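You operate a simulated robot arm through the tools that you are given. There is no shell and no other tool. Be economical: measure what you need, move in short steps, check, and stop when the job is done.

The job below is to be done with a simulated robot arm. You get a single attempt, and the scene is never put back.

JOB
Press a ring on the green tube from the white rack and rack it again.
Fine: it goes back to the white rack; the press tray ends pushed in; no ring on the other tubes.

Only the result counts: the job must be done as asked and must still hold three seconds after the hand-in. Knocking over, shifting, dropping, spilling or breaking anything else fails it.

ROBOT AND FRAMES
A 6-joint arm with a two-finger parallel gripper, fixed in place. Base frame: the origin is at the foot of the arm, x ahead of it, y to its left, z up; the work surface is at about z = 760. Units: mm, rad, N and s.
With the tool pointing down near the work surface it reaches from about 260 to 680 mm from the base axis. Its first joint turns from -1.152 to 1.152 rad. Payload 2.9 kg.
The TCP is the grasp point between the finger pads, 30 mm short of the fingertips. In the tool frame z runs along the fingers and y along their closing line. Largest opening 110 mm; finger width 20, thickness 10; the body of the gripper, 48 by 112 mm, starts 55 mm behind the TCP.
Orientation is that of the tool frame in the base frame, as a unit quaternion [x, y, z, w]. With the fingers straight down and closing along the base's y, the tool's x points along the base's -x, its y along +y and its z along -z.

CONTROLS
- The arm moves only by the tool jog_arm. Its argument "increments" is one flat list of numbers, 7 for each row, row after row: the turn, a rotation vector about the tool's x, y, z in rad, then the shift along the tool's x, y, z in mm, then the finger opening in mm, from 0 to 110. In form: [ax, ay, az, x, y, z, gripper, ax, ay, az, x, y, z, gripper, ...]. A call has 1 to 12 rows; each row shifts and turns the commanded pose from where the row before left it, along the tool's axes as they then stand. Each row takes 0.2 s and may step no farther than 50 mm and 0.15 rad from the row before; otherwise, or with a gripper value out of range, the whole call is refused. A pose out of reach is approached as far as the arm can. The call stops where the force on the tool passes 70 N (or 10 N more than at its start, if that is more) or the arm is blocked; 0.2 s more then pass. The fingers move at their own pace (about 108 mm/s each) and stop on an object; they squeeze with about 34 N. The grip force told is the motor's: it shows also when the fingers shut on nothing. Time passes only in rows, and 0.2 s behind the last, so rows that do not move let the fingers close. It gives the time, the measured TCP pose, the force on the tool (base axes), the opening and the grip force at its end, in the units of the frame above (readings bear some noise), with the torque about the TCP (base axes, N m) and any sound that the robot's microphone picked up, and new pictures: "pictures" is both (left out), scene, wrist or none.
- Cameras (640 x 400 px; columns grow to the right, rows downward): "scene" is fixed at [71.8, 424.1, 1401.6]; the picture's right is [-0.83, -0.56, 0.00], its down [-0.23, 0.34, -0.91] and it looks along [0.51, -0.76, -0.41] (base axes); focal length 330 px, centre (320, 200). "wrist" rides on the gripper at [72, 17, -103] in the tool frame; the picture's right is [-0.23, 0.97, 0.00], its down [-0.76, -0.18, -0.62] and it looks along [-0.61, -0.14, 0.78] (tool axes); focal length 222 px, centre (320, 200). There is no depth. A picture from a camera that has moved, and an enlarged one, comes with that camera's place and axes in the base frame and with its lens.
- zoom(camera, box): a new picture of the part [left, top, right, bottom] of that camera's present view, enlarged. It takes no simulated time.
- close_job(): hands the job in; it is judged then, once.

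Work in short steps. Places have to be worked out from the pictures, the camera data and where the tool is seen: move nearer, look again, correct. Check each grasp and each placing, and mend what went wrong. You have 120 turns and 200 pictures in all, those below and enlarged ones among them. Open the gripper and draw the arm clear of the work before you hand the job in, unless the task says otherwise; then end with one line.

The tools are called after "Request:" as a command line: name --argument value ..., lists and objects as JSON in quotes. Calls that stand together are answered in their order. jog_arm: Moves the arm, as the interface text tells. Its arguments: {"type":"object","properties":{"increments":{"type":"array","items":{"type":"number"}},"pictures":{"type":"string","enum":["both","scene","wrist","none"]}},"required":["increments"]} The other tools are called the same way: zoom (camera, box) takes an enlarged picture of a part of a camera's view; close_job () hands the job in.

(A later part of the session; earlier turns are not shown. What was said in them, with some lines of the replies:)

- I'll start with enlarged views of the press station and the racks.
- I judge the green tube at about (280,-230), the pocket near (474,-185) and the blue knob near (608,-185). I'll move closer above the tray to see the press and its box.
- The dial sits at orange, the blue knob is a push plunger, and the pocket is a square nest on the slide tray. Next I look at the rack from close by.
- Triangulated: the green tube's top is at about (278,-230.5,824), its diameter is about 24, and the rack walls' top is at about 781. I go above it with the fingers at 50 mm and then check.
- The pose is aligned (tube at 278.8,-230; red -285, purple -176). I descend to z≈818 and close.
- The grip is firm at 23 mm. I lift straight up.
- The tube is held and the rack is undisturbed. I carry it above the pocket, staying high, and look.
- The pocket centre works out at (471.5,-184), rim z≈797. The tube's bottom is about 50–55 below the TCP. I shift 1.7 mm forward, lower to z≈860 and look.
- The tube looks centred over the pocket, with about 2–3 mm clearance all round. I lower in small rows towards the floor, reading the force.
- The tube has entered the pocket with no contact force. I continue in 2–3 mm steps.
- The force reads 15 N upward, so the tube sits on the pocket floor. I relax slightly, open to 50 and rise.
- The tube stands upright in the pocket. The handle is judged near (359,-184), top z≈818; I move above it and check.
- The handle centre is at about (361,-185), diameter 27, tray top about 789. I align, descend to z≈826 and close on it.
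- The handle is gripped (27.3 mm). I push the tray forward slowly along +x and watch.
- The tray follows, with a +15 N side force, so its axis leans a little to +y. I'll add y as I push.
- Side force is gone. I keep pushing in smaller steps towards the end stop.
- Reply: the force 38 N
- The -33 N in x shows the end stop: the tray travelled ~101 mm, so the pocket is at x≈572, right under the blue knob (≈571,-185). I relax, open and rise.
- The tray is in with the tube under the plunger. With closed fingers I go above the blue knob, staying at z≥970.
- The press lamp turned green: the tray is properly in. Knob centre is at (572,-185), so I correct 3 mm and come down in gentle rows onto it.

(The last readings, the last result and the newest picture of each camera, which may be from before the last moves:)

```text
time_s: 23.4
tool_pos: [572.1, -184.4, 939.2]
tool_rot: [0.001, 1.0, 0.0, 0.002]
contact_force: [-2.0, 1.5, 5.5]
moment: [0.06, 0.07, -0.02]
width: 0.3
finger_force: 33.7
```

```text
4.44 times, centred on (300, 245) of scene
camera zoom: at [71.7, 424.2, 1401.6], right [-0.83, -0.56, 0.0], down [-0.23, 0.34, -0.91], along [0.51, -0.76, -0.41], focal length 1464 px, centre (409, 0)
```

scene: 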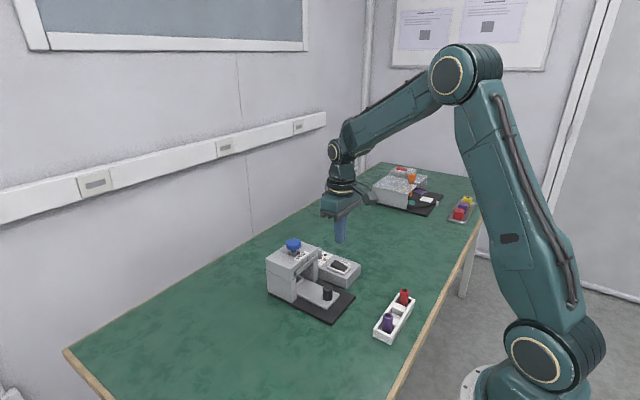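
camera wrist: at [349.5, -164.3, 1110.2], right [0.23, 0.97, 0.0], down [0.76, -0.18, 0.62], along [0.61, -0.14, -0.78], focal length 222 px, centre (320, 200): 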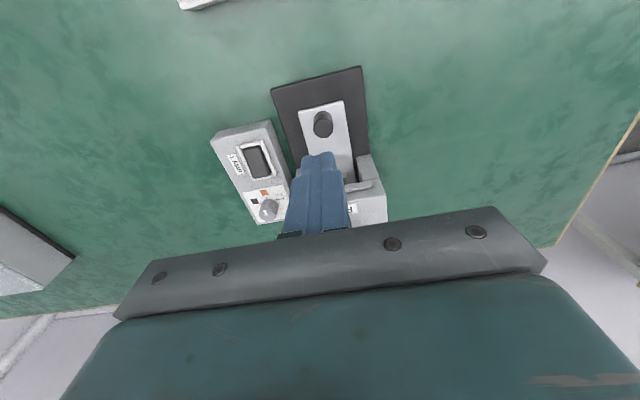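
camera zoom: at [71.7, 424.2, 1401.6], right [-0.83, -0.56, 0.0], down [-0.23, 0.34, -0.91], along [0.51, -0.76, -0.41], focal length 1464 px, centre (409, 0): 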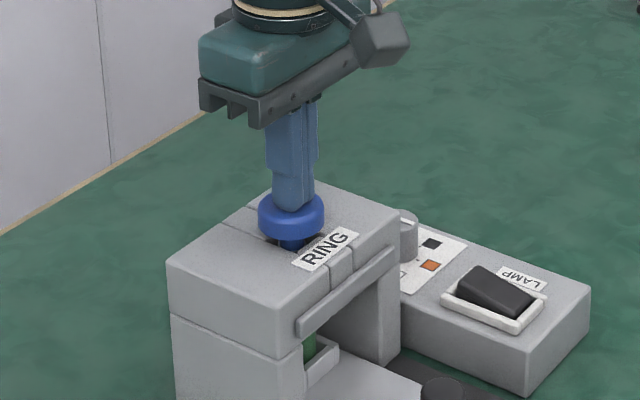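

The knob is moving down with the fingers at about 5 N. I press further until it bottoms out or clicks.

Request:
jog_arm --increments '[0, 0, 0, 0, 0, 3, 0, 0, 0, 0, 0, 0, 3, 0, 0, 0, 0, 0, 0, 3, 0, 0, 0, 0, 0, 0, 3, 0]' --pictures "none"

Request:
zoom --camera "scene" --box '[250, 200, 350, 290]'

```text
time_s: 24.5
tool_pos: [572.7, -185.4, 938.0]
tool_rot: [0.0, 1.0, -0.001, 0.004]
contact_force: [-5.8, 2.2, 11.1]
moment: [0.07, 0.27, 0.01]
width: 0.3
finger_force: 34.1
stopped in row 4: the force on the tool passed its limit at 70 N (the readings are from after the stop); the commanded pose is now the measured one
```

```text
4.44 times, centred on (300, 245) of scene
camera zoom: at [71.5, 424.2, 1401.6], right [-0.83, -0.56, 0.0], down [-0.23, 0.34, -0.91], along [0.51, -0.76, -0.41], focal length 1464 px, centre (409, 0)
```

zoom: 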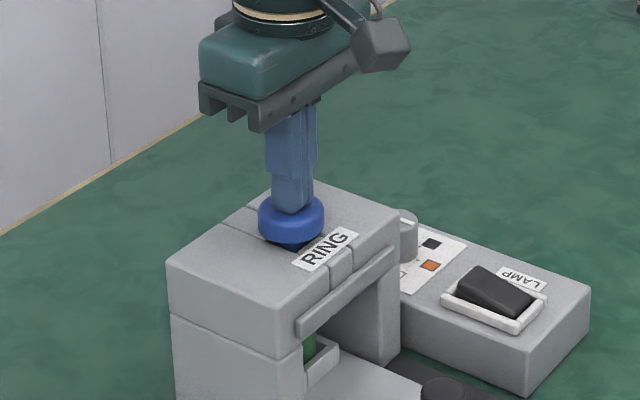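

It bottomed out (~70 N) around TCP z 938. I rise and look at the lamp and knob.

Request:
jog_arm --increments '[0, 0, 0, 0, 0, -10, 0, 0, 0, 0, 0, 0, -20, 0, 0, 0, 0, 20, 0, -30, 0, 0, 0, 0, 35, 0, -20, 0, 0, 0, 0, 35, 0, 0, 0, 0, 0, 0, 0, 0, 0, 0]' --pictures "none"

Request:
zoom --camera "scene" --box '[260, 230, 380, 330]'

Request:
zoom --camera "wrist" --box '[220, 40, 420, 240]'

Request:
zoom --camera "scene" --box '[300, 265, 330, 295]'

```text
time_s: 25.9
tool_pos: [483.1, -187.3, 1012.8]
tool_rot: [0.0, 1.0, 0.0, 0.003]
contact_force: [-0.1, 0.3, -0.7]
moment: [0.0, 0.01, -0.01]
width: 0.1
finger_force: 33.6
```

```text
4.00 times, centred on (320, 280) of scene
camera zoom: at [71.8, 424.1, 1401.6], right [-0.83, -0.56, 0.0], down [-0.23, 0.34, -0.91], along [0.51, -0.76, -0.41], focal length 1318 px, centre (320, -120)
```

zoom: 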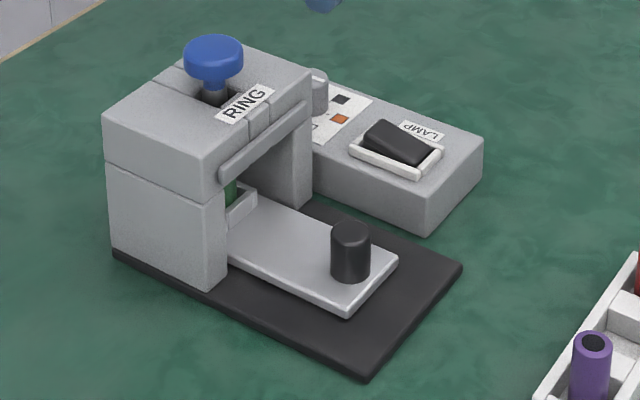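

```text
2.00 times, centred on (320, 140) of wrist
camera zoom: at [408.4, -170.0, 1115.9], right [0.23, 0.97, 0.0], down [0.76, -0.18, 0.63], along [0.61, -0.14, -0.78], focal length 444 px, centre (320, 320)
```

zoom: 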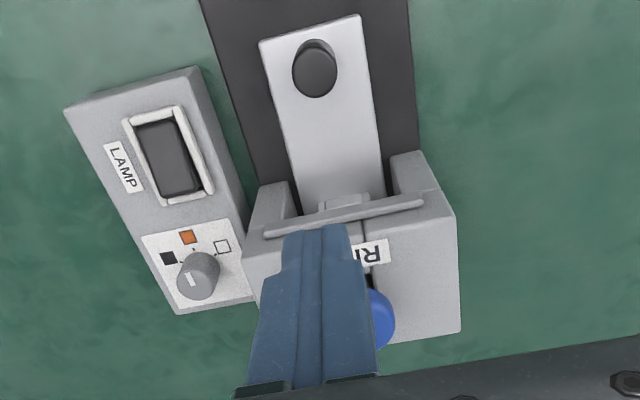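

```text
13.33 times, centred on (315, 280) of scene
camera zoom: at [71.8, 424.1, 1401.6], right [-0.83, -0.56, 0.0], down [-0.23, 0.34, -0.91], along [0.51, -0.76, -0.41], focal length 4393 px, centre (387, -867)
```

zoom: 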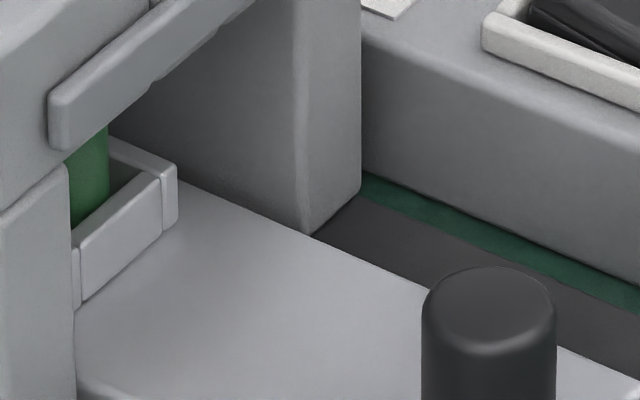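

The knob sprang back. I go back to the handle (≈460,-184) to draw the tray out and see whether the ring is on.

Request:
jog_arm --increments '[0, 0, 0, 24, 3, 10, 60, 0, 0, 0, 0, 0, 40, 60, 0, 0, 0, 0, 0, 40, 60, 0, 0, 0, 0, 0, 40, 60, 0, 0, 0, 0, 0, 35, 60, 0, 0, 0, 0, 0, 21, 60, 0, 0, 0, 0, 0, 0, 60]' --pictures "none"

Request:
zoom --camera "scene" --box '[260, 230, 380, 330]'

```text
time_s: 27.5
tool_pos: [458.8, -183.2, 828.3]
tool_rot: [0.0, 1.0, -0.002, 0.004]
contact_force: [-0.7, -0.3, 0.0]
moment: [-0.02, -0.01, 0.0]
width: 60.1
finger_force: 0.0
```

```text
4.00 times, centred on (320, 280) of scene
camera zoom: at [71.8, 424.1, 1401.6], right [-0.83, -0.56, 0.0], down [-0.23, 0.34, -0.91], along [0.51, -0.76, -0.41], focal length 1318 px, centre (320, -120)
```

zoom: 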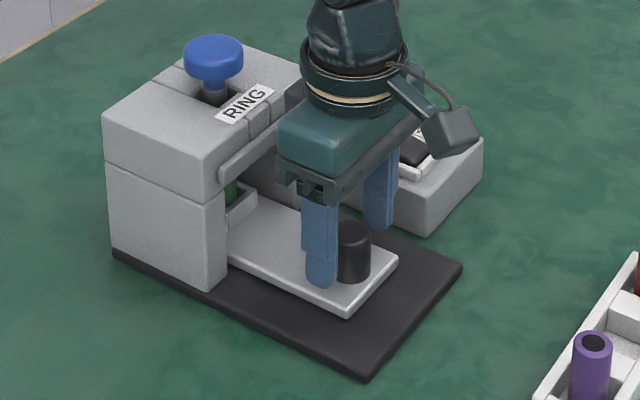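

I close on the handle and pull out slowly, following the same slight slope in y (about −1.5 mm over 100).

Request:
jog_arm --increments '[0, 0, 0, 0, 0, 2, 20, 0, 0, 0, 0, 0, 0, 20, 0, 0, 0, 0, 0, 0, 20, 0, 0, 0, 5, 0, 0, 20, 0, 0, 0, 8, -0.1, 0, 20, 0, 0, 0, 9, -0.2, 0, 20, 0, 0, 0, 9, -0.2, 0, 20, 0, 0, 0, 9, -0.2, 0, 20, 0, 0, 0, 9, -0.2, 0, 20]' --pictures "none"

Request:
zoom --camera "scene" --box '[260, 230, 380, 330]'

```text
time_s: 29.5
tool_pos: [412.0, -184.4, 827.4]
tool_rot: [0.0, 1.0, -0.002, 0.006]
contact_force: [0.8, -17.9, 27.5]
moment: [0.0, -0.11, -0.02]
width: 27.3
finger_force: 45.5
```

```text
4.00 times, centred on (320, 280) of scene
camera zoom: at [71.5, 423.8, 1401.7], right [-0.83, -0.56, 0.0], down [-0.23, 0.34, -0.91], along [0.51, -0.75, -0.41], focal length 1318 px, centre (320, -120)
```

zoom: 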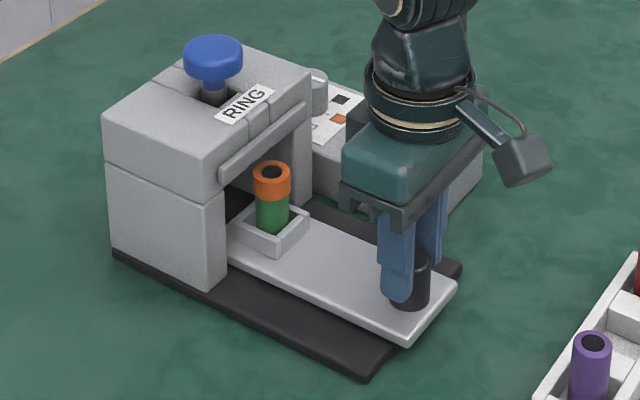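

An orange ring is on the tube. Side forces are -18 N in y and +27 N in z, so I relieve them by shifting -0.8 y and +1.2 z, then keep pulling out.

Request:
jog_arm --increments '[0, 0, 0, 4, -0.8, -1.2, 20, 0, 0, 0, 8, -0.2, 0, 20, 0, 0, 0, 8, -0.2, 0, 20, 0, 0, 0, 8, -0.2, 0, 20, 0, 0, 0, 8, -0.2, 0, 20, 0, 0, 0, 8, -0.2, 0, 20]' --pictures "none"

Request:
zoom --camera "scene" --box '[290, 230, 410, 330]'

```text
time_s: 30.9
tool_pos: [366.5, -184.6, 826.4]
tool_rot: [-0.001, 1.0, -0.001, 0.004]
contact_force: [0.6, -8.0, 23.3]
moment: [0.14, -0.26, -0.03]
width: 27.1
finger_force: 44.9
```

```text
4.00 times, centred on (350, 280) of scene
camera zoom: at [71.5, 424.1, 1401.7], right [-0.83, -0.56, 0.0], down [-0.23, 0.34, -0.91], along [0.51, -0.75, -0.41], focal length 1318 px, centre (200, -120)
```

zoom: 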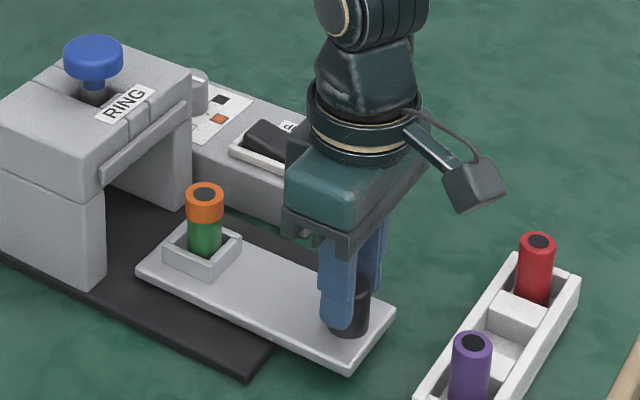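

The pocket is now at about x=480, clear enough of the press. I release the handle and rise, then go over the tube.

Request:
jog_arm --increments '[0, 0, 0, 0, 0, -1.5, 20, 0, 0, 0, 0, 0, 0, 45, 0, 0, 0, 0, 0, 0, 60, 0, 0, 0, 0, 0, -20, 60, 0, 0, 0, 0, 0, -45, 60, 0, 0, 0, 0, 0, -45, 60, 0, 0, 0, -35, 0, 0, 60, 0, 0, 0, -35, 0, 0, 60, 0, 0, 0, 0, 0, 0, 60]' --pictures "none"

Request:
zoom --camera "scene" --box '[280, 230, 400, 330]'

Request:
zoom --camera "wrist" --box '[200, 20, 440, 220]'

```text
time_s: 32.9
tool_pos: [438.2, -184.4, 939.2]
tool_rot: [0.0, 1.0, -0.001, 0.005]
contact_force: [-0.8, 0.2, 0.4]
moment: [-0.01, -0.02, 0.0]
width: 60.1
finger_force: 0.0
```

```text
4.00 times, centred on (340, 280) of scene
camera zoom: at [71.8, 424.1, 1401.6], right [-0.83, -0.56, 0.0], down [-0.23, 0.34, -0.91], along [0.51, -0.76, -0.41], focal length 1318 px, centre (240, -120)
```

zoom: 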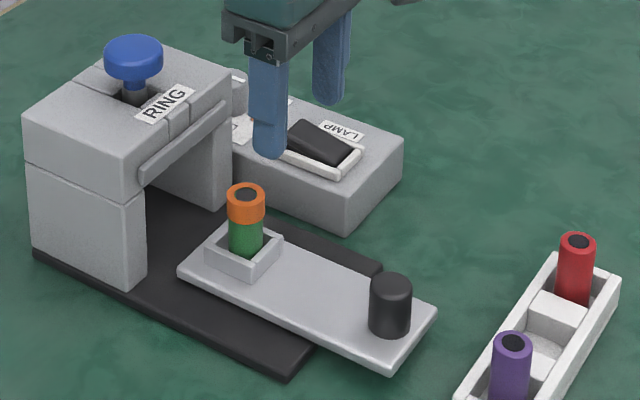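

```text
2.00 times, centred on (320, 120) of wrist
camera zoom: at [364.5, -167.5, 1042.6], right [0.23, 0.97, 0.0], down [0.76, -0.18, 0.63], along [0.61, -0.14, -0.78], focal length 444 px, centre (320, 360)
```

zoom: 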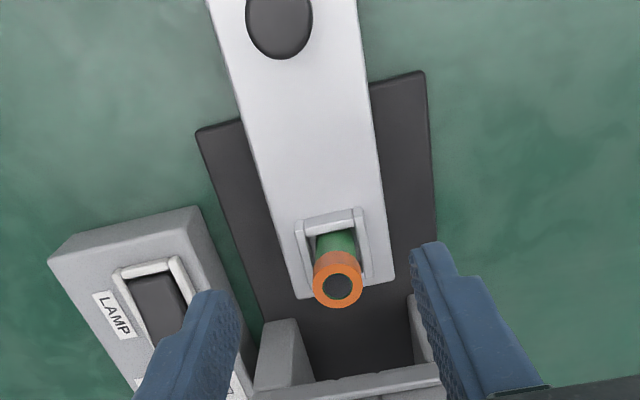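

The ringed tube's top is at about (477,-184). I line up over it at z≈885 and check once.

Request:
jog_arm --increments '[0, 0, 0, -38.8, 0, 0, 60, 0, 0, 0, 0, 0, 30, 60, 0, 0, 0, 0, 0, 24, 60, 0, 0, 0, 0, 0, 0, 60]' --pictures "none"

Request:
zoom --camera "wrist" --box '[220, 60, 420, 220]'

Request:
zoom --camera "scene" --box '[280, 240, 360, 320]'

```text
time_s: 33.9
tool_pos: [475.7, -184.0, 884.4]
tool_rot: [0.0, 1.0, 0.0, 0.004]
contact_force: [-0.2, 0.0, -1.2]
moment: [-0.01, 0.02, -0.01]
width: 59.9
finger_force: 0.1
```

```text
2.50 times, centred on (320, 140) of wrist
camera zoom: at [402.1, -167.1, 988.0], right [0.23, 0.97, 0.0], down [0.76, -0.18, 0.63], along [0.61, -0.14, -0.78], focal length 555 px, centre (320, 350)
```

zoom: 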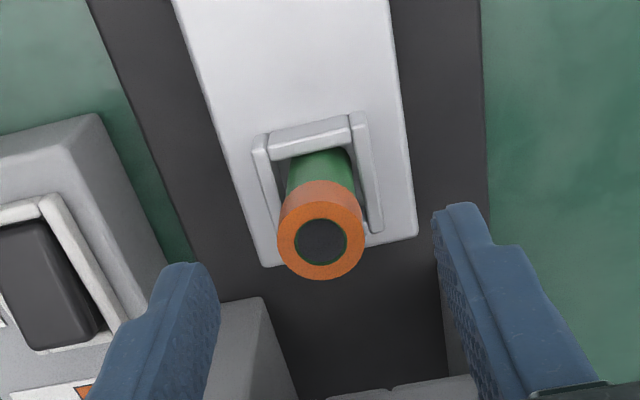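

```text
5.00 times, centred on (320, 280) of scene
camera zoom: at [71.8, 424.1, 1401.6], right [-0.83, -0.56, 0.0], down [-0.23, 0.34, -0.91], along [0.51, -0.76, -0.41], focal length 1647 px, centre (320, -200)
```

zoom: 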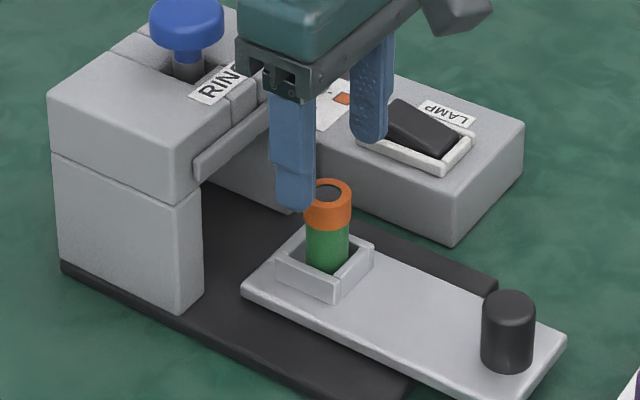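

Well centred. I narrow the opening to 46, take out the small tilt, descend to z≈834 and close on the ring.

Request:
jog_arm --increments '[0, 0.008, 0, 0, 0, 10, 46, 0, 0, 0, 0, 0, 15, 46, 0, 0, 0, 0, 0, 15, 46, 0, 0, 0, 0, 0, 10, 46, 0, 0, 0, 0, 0, 0, 46, 0, 0, 0, 0, 0, 0, 18, 0, 0, 0, 0, 0, 0, 18, 0, 0, 0, 0, 0, 0, 18]' --pictures "none"

Request:
zoom --camera "scene" --box '[280, 240, 360, 320]'

```text
time_s: 35.7
tool_pos: [474.8, -183.7, 836.3]
tool_rot: [0.001, 1.0, -0.001, 0.0]
contact_force: [-0.2, 0.3, 0.4]
moment: [0.01, 0.0, -0.01]
width: 23.0
finger_force: 34.0
```

```text
5.00 times, centred on (320, 280) of scene
camera zoom: at [71.8, 424.1, 1401.6], right [-0.83, -0.56, 0.0], down [-0.23, 0.34, -0.91], along [0.51, -0.76, -0.41], focal length 1647 px, centre (320, -200)
```

zoom: 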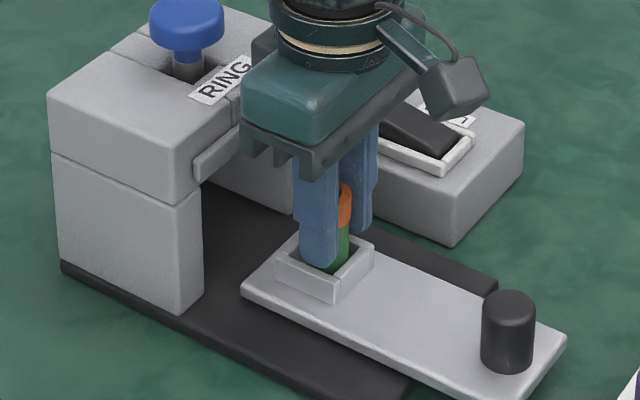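

Gripped. I lift straight up 120 mm and check that tube and ring come together.

Request:
jog_arm --increments '[0, 0, 0, 0, 0, -10, 18, 0, 0, 0, 0, 0, -20, 18, 0, 0, 0, 0, 0, -40, 18, 0, 0, 0, 0, 0, -50, 18, 0, 0, 0, 0, 0, 0, 18]' --pictures "none"

Request:
zoom --camera "scene" --box '[270, 200, 400, 320]'

Request:
zoom --camera "wrist" --box '[220, 60, 420, 220]'

```text
time_s: 36.9
tool_pos: [476.0, -183.8, 957.9]
tool_rot: [0.0, 1.0, -0.001, -0.001]
contact_force: [-0.1, -0.4, 0.1]
moment: [-0.01, 0.01, 0.05]
width: 23.0
finger_force: 33.5
```

```text
3.33 times, centred on (335, 260) of scene
camera zoom: at [71.8, 424.1, 1401.6], right [-0.83, -0.56, 0.0], down [-0.23, 0.34, -0.91], along [0.51, -0.76, -0.41], focal length 1098 px, centre (270, 0)
```

zoom: 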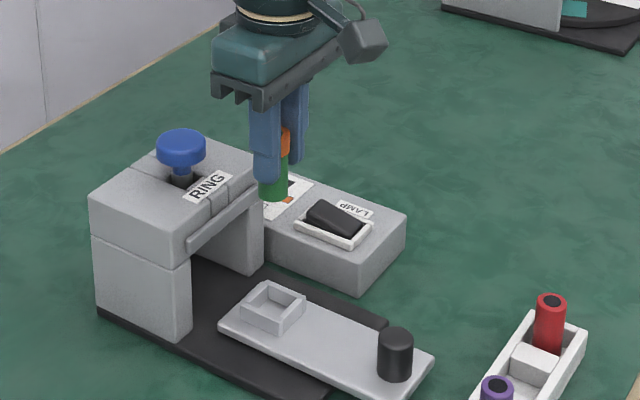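

```text
2.50 times, centred on (320, 140) of wrist
camera zoom: at [402.8, -166.8, 1061.7], right [0.23, 0.97, 0.0], down [0.76, -0.18, 0.62], along [0.61, -0.14, -0.78], focal length 555 px, centre (320, 350)
```

zoom: 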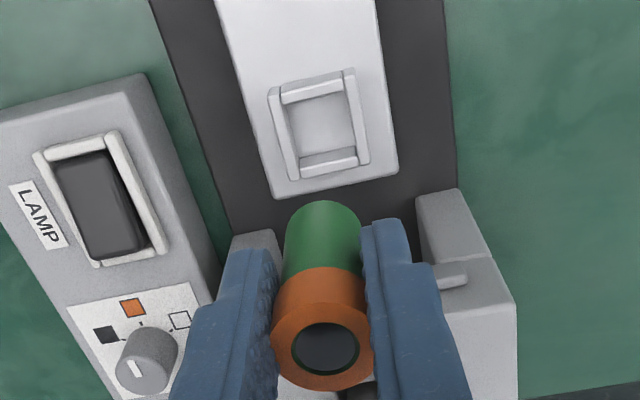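

Tube and ring are held together. I carry it back over its middle slot (279,-230.5), high.

Request:
jog_arm --increments '[0, 0, 0, 39.4, -9.3, 0, 18, 0, 0, 0, 39.4, -9.3, 0, 18, 0, 0, 0, 39.4, -9.3, 0, 18, 0, 0, 0, 39.4, -9.3, 0, 18, 0, 0, 0, 39.4, -9.3, 0, 18, 0, 0, 0, 0, 0, 30, 18, 0, 0, 0, 0, 0, 30, 18, 0, 0, 0, 0, 0, 0, 18]' --pictures "none"

Request:
zoom --camera "scene" --box '[340, 230, 440, 345]'

Request:
zoom --camera "wrist" --box '[200, 40, 440, 220]'

```text
time_s: 38.7
tool_pos: [278.9, -231.3, 894.0]
tool_rot: [0.0, 1.0, -0.001, 0.001]
contact_force: [0.4, 0.8, -0.5]
moment: [0.0, -0.04, 0.02]
width: 23.0
finger_force: 34.4
```

```text
3.48 times, centred on (390, 288) of scene
camera zoom: at [71.8, 424.1, 1401.6], right [-0.83, -0.56, 0.0], down [-0.23, 0.34, -0.91], along [0.51, -0.76, -0.41], focal length 1146 px, centre (76, -104)
```

zoom: 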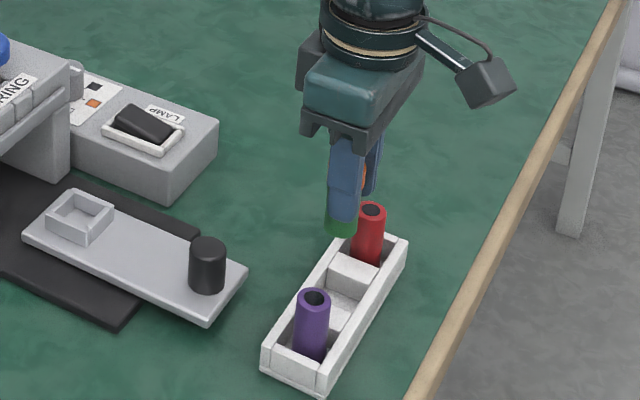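

```text
2.22 times, centred on (320, 130) of wrist
camera zoom: at [206.4, -214.6, 997.5], right [0.23, 0.97, 0.0], down [0.76, -0.18, 0.62], along [0.61, -0.14, -0.78], focal length 494 px, centre (320, 356)
```

zoom: 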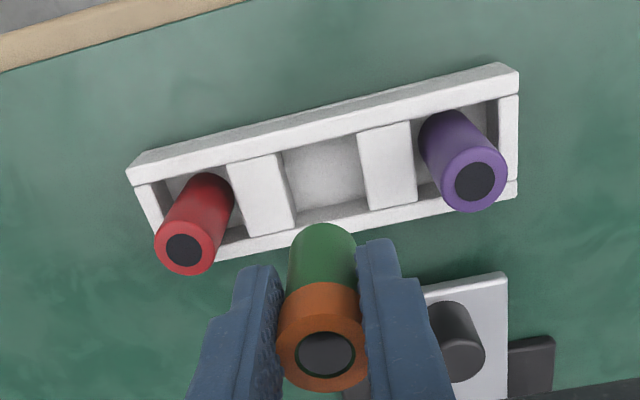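

The rack is unmoved and the slot is beneath. I lower with a 1 mm y correction, slowing near the floor (expected at TCP z≈820).

Request:
jog_arm --increments '[0, 0, 0, 0, 1, 20, 18, 0, 0, 0, 0, 0, 20, 18, 0, 0, 0, 0, 0, 15, 18, 0, 0, 0, 0, 0, 8, 18, 0, 0, 0, 0, 0, 5, 18, 0, 0, 0, 0, 0, 2, 18, 0, 0, 0, 0, 0, 0, 18]' --pictures "none"

Request:
zoom --camera "scene" --box '[350, 245, 440, 345]'

```text
time_s: 40.3
tool_pos: [279.7, -230.0, 825.7]
tool_rot: [0.001, 1.0, -0.001, 0.0]
contact_force: [-2.4, 0.1, -0.2]
moment: [-0.01, 0.09, 0.0]
width: 22.8
finger_force: 34.1
```

```text
4.00 times, centred on (395, 295) of scene
camera zoom: at [71.7, 424.1, 1401.6], right [-0.83, -0.56, 0.0], down [-0.23, 0.34, -0.91], along [0.51, -0.76, -0.41], focal length 1318 px, centre (20, -180)
```

zoom: 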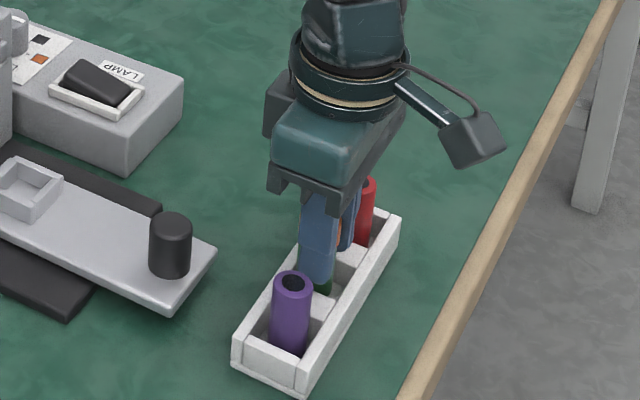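

A slight -2.4 N in x hints at a light touch. I ease 0.8 mm back and lower the last few mm.

Request:
jog_arm --increments '[0, 0, 0, 0.8, 0, 1.5, 18, 0, 0, 0, 0, 0, 1.5, 18, 0, 0, 0, 0, 0, 1, 18, 0, 0, 0, 0, 0, 0, 18]' --pictures "none"

Request:
zoom --camera "wrist" --box '[200, 60, 440, 220]'

```text
time_s: 41.3
tool_pos: [278.5, -230.4, 821.6]
tool_rot: [0.0, 1.0, -0.002, -0.001]
contact_force: [0.1, -0.7, -0.1]
moment: [0.0, 0.03, 0.03]
width: 23.2
finger_force: 33.9
```

```text
2.50 times, centred on (320, 140) of wrist
camera zoom: at [205.4, -213.9, 925.5], right [0.23, 0.97, 0.0], down [0.76, -0.18, 0.62], along [0.61, -0.14, -0.78], focal length 555 px, centre (320, 350)
```

zoom: 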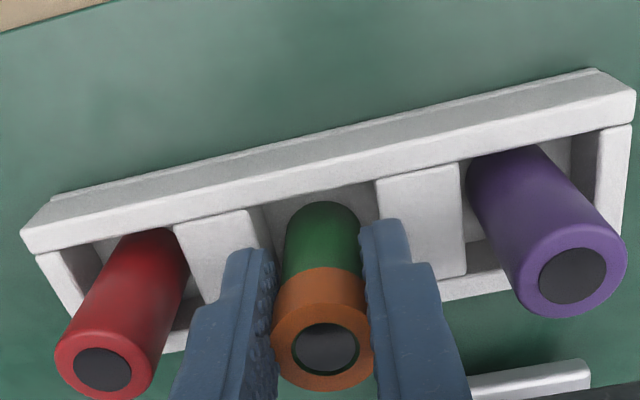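

No contact yet; one more small step until the floor is felt.

Request:
jog_arm --increments '[0, 0, 0, 0, 0, 1, 18, 0, 0, 0, 0, 0, 1, 18]' --pictures "none"

```text
time_s: 41.9
tool_pos: [277.8, -230.2, 820.1]
tool_rot: [0.0, 1.0, 0.0, 0.0]
contact_force: [0.1, 0.5, -0.3]
moment: [0.04, 0.03, 0.0]
width: 23.3
finger_force: 33.9
```

Request:
jog_arm --increments '[0, 0, 0, 0, 0, 1, 18, 0, 0, 0, 0, 0, 0, 18]' --pictures "none"

```text
time_s: 42.5
tool_pos: [279.0, -230.6, 820.2]
tool_rot: [0.001, 1.0, -0.002, 0.0]
contact_force: [-4.0, 0.4, 14.4]
moment: [0.09, 0.14, -0.02]
width: 23.2
finger_force: 34.3
```

The floor is reached (14 N up). I relax a little, open to 48 and rise, then look.

Request:
jog_arm --increments '[0, 0, 0, 0, 0, -0.8, 18, 0, 0, 0, 0, 0, 0, 40, 0, 0, 0, 0, 0, 0, 48, 0, 0, 0, 0, 0, -15, 48, 0, 0, 0, 0, 0, -40, 48, 0, 0, 0, 0, 0, -40, 48, 0, 0, 0, 0, 0, 0, 60]' --pictures "none"

Request:
zoom --camera "scene" --box '[350, 245, 440, 345]'

Request:
zoom --camera "wrist" --box '[200, 40, 440, 220]'

```text
time_s: 44.1
tool_pos: [277.2, -230.8, 912.4]
tool_rot: [-0.001, 1.0, -0.001, 0.0]
contact_force: [-0.6, -1.0, -1.0]
moment: [0.01, 0.01, 0.01]
width: 59.6
finger_force: 0.0
```

```text
4.00 times, centred on (395, 295) of scene
camera zoom: at [71.8, 424.1, 1401.6], right [-0.83, -0.56, 0.0], down [-0.23, 0.34, -0.91], along [0.51, -0.76, -0.41], focal length 1318 px, centre (20, -180)
```

zoom: 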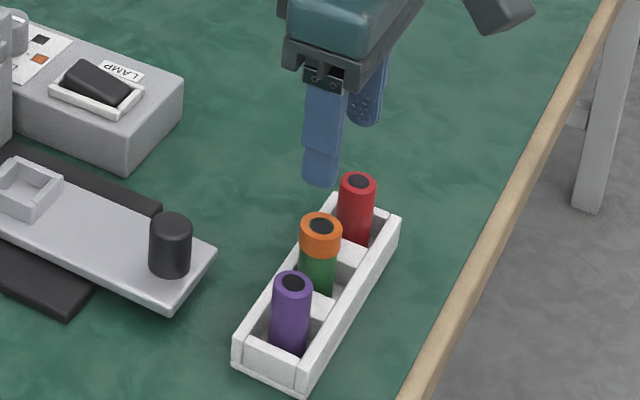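

```text
2.22 times, centred on (320, 130) of wrist
camera zoom: at [204.5, -213.9, 1017.1], right [0.23, 0.97, 0.0], down [0.76, -0.18, 0.62], along [0.61, -0.14, -0.78], focal length 494 px, centre (320, 356)
```

zoom: 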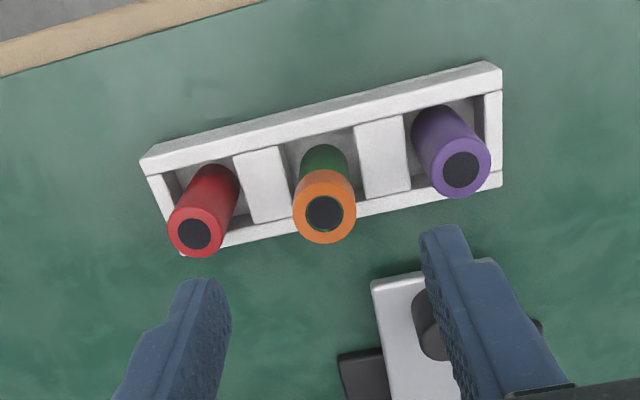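

The ringed green tube is back upright in the middle slot. Next I go over the handle (≈368,-184.5) to push the empty tray in.

Request:
jog_arm --increments '[0, 0, 0, -31, 15.5, -10, 60, 0, 0, 0, -30, 15.5, 0, 60, 0, 0, 0, -30, 15.3, 0, 60, 0, 0, 0, 0, 0, 30, 60, 0, 0, 0, 0, 0, 0, 60]' --pictures "none"

Request:
zoom --camera "wrist" --box '[200, 20, 440, 220]'

```text
time_s: 45.3
tool_pos: [369.1, -183.5, 893.5]
tool_rot: [0.001, 1.0, -0.001, 0.0]
contact_force: [-1.0, 0.5, -0.2]
moment: [0.0, 0.0, -0.01]
width: 60.0
finger_force: 0.1
```

```text
2.00 times, centred on (320, 120) of wrist
camera zoom: at [295.8, -166.9, 997.1], right [0.23, 0.97, 0.0], down [0.76, -0.18, 0.62], along [0.61, -0.14, -0.78], focal length 444 px, centre (320, 360)
```

zoom: 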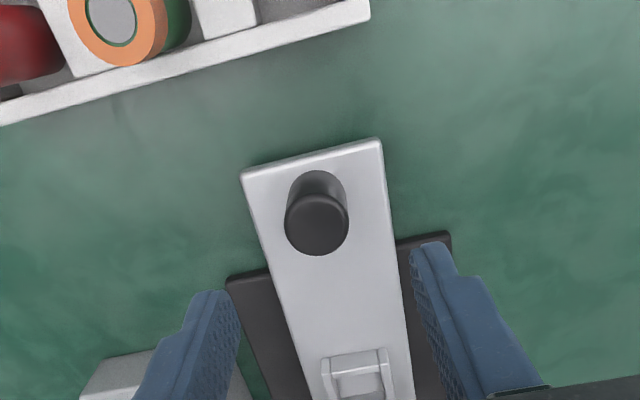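

The handle is at (367,-184). I descend to z≈828, close, and push in ~92 mm with the slight y slope.

Request:
jog_arm --increments '[0, 0, 0, 2, -1, 25, 60, 0, 0, 0, 0, 0, 25, 60, 0, 0, 0, 0, 0, 16, 60, 0, 0, 0, 0, 0, 0, 20, 0, 0, 0, 0, 0, 0, 20, 0, 0, 0, 0, 0, 0, 20, 0, 0, 0, -4, 0.1, 0, 20, 0, 0, 0, -8, 0.2, 0, 20, 0, 0, 0, -8, 0.2, 0, 20, 0, 0, 0, -8, 0.2, 0, 20]' --pictures "none"

```text
time_s: 47.5
tool_pos: [396.5, -185.5, 828.0]
tool_rot: [0.0, 1.0, -0.001, 0.001]
contact_force: [-0.6, 1.8, 21.4]
moment: [0.45, 1.01, 0.07]
width: 27.0
finger_force: 45.1
```

Request:
jog_arm --increments '[0, 0, 0, -8, 0.2, -1, 20, 0, 0, 0, -8, 0.2, 0, 20, 0, 0, 0, -8, 0.2, 0, 20, 0, 0, 0, -8, 0.2, 0, 20, 0, 0, 0, -8, 0.2, 0, 20, 0, 0, 0, -8, 0.2, 0, 20]' --pictures "none"

Request:
zoom --camera "scene" --box '[260, 230, 380, 330]'

```text
time_s: 48.9
tool_pos: [443.3, -184.6, 829.5]
tool_rot: [0.001, 1.0, -0.003, -0.001]
contact_force: [-0.4, -17.0, -4.3]
moment: [0.0, 0.8, -0.03]
width: 27.1
finger_force: 45.1
```

```text
4.00 times, centred on (320, 280) of scene
camera zoom: at [71.9, 423.7, 1401.8], right [-0.83, -0.56, 0.0], down [-0.23, 0.34, -0.91], along [0.51, -0.75, -0.41], focal length 1318 px, centre (320, -120)
```

zoom: 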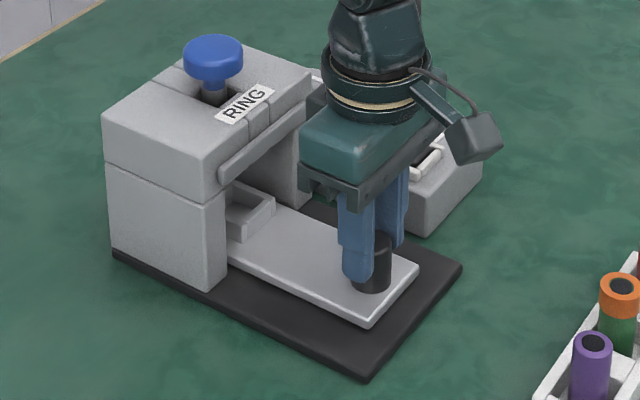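

Around 17 mm remain to the stop; I relieve y by -0.8 and push on until the stop is felt.

Request:
jog_arm --increments '[0, 0, 0, -6, -0.8, 0, 20, 0, 0, 0, -6, 0, 0, 20, 0, 0, 0, -5, 0, 0, 20, 0, 0, 0, -4, 0, 0, 20]' --pictures "none"

```text
time_s: 49.9
tool_pos: [459.4, -185.7, 828.8]
tool_rot: [0.003, 1.0, -0.001, -0.004]
contact_force: [-28.9, -8.8, 24.4]
moment: [0.21, 0.34, -0.11]
width: 27.0
finger_force: 45.1
```

The stop is felt (-29 N at x≈459.5, as before). I relax, open, rise and draw back, then check the lamp.

Request:
jog_arm --increments '[0, 0, 0, 3, 0, 0, 20, 0, 0, 0, 0, 0, 0, 45, 0, 0, 0, 0, 0, 0, 60, 0, 0, 0, 0, 0, -20, 60, 0, 0, 0, 0, 0, -40, 60, 0, 0, 0, 0, 0, -45, 60, 0, 0, 0, 20, 0, -45, 60, 0, 0, 0, 30, 0, -45, 100, 0, 0, 0, 20, 0, -45, 100, 0, 0, 0, 0, 0, 0, 100]' --pictures "both"

Request:
zoom --camera "scene" --box '[260, 230, 430, 350]'

Request:
zoom --camera "wrist" --box '[220, 0, 420, 220]'

```text
refused: row 8 steps farther than a row can; nothing moved
```

```text
3.33 times, centred on (345, 290) of scene
camera zoom: at [70.8, 424.0, 1401.7], right [-0.83, -0.56, 0.0], down [-0.23, 0.34, -0.91], along [0.51, -0.76, -0.41], focal length 1098 px, centre (237, -100)
```

zoom: 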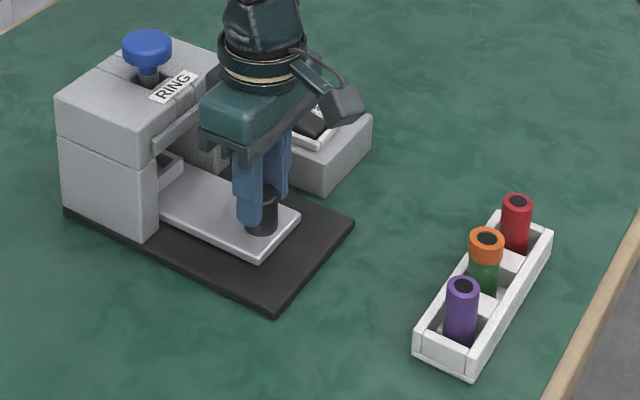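

```text
1.82 times, centred on (320, 110) of wrist
camera zoom: at [387.3, -168.1, 933.1], right [0.23, 0.97, 0.0], down [0.77, -0.18, 0.62], along [0.6, -0.14, -0.79], focal length 404 px, centre (320, 364)
```

zoom: 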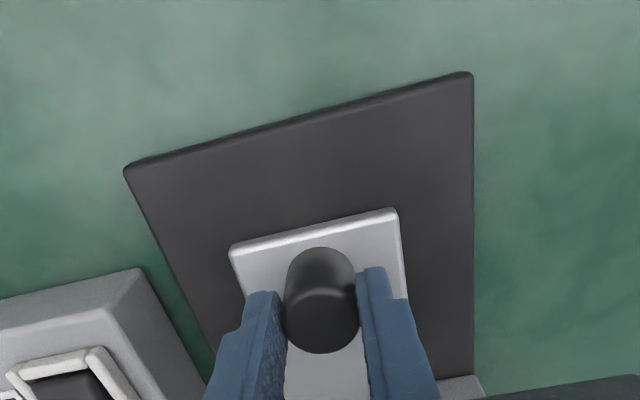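

The call was refused for one over-long row; I repeat it with smaller steps.

Request:
jog_arm --increments '[0, 0, 0, 3, 0, 0, 20, 0, 0, 0, 0, 0, 0, 45, 0, 0, 0, 0, 0, 0, 60, 0, 0, 0, 0, 0, -20, 60, 0, 0, 0, 0, 0, -40, 60, 0, 0, 0, 0, 0, -45, 60, 0, 0, 0, 15, 0, -40, 60, 0, 0, 0, 25, 0, -40, 100, 0, 0, 0, 20, 0, -40, 100, 0, 0, 0, 0, 0, 0, 100]' --pictures "both"

Request:
zoom --camera "scene" --box '[260, 230, 430, 350]'

Request:
zoom --camera "wrist" --box '[220, 0, 420, 220]'

```text
time_s: 52.1
tool_pos: [400.8, -182.1, 1053.3]
tool_rot: [0.0, 1.0, -0.002, 0.0]
contact_force: [0.4, 1.1, -0.1]
moment: [0.01, -0.04, -0.02]
width: 100.2
finger_force: 0.0
camera wrist: at [327.3, -166.3, 1158.0], right [0.23, 0.97, 0.0], down [0.76, -0.18, 0.62], along [0.61, -0.14, -0.78], focal length 222 px, centre (320, 200)
```

scene: 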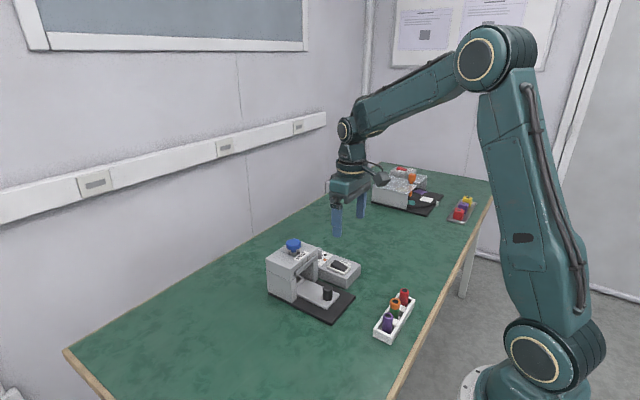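
wrist: 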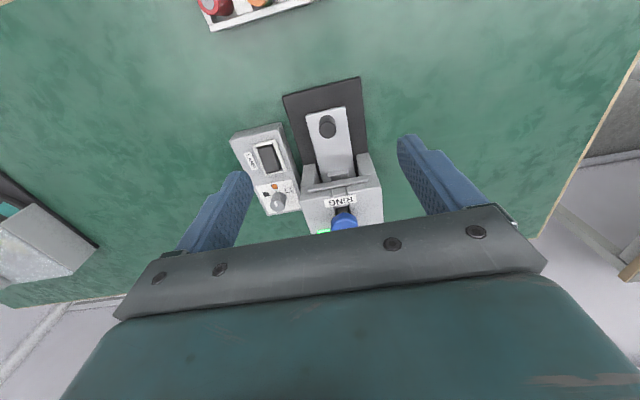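

```text
3.33 times, centred on (345, 290) of scene
camera zoom: at [71.8, 424.1, 1401.6], right [-0.83, -0.56, 0.0], down [-0.23, 0.34, -0.91], along [0.51, -0.76, -0.41], focal length 1098 px, centre (237, -100)
```

zoom: 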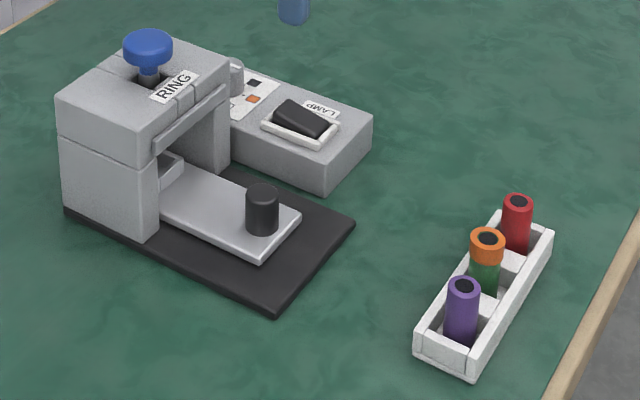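

```text
1.82 times, centred on (320, 110) of wrist
camera zoom: at [327.3, -166.3, 1158.0], right [0.23, 0.97, 0.0], down [0.76, -0.18, 0.62], along [0.61, -0.14, -0.78], focal length 404 px, centre (320, 364)
```

zoom: 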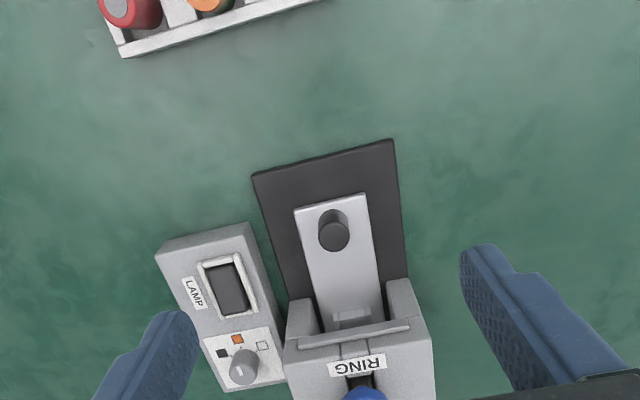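

The tray is in (lamp green), the ringed green tube stands in its slot, the other tubes carry no ring, and the arm is clear with the gripper open. I hand in.

Request:
close_job

```text
The job is handed in.
```

The green tube now has an orange ring and is back upright in its own slot in the white rack. The press tray is pushed in, the other tubes have no ring, and the arm is clear with the gripper open.
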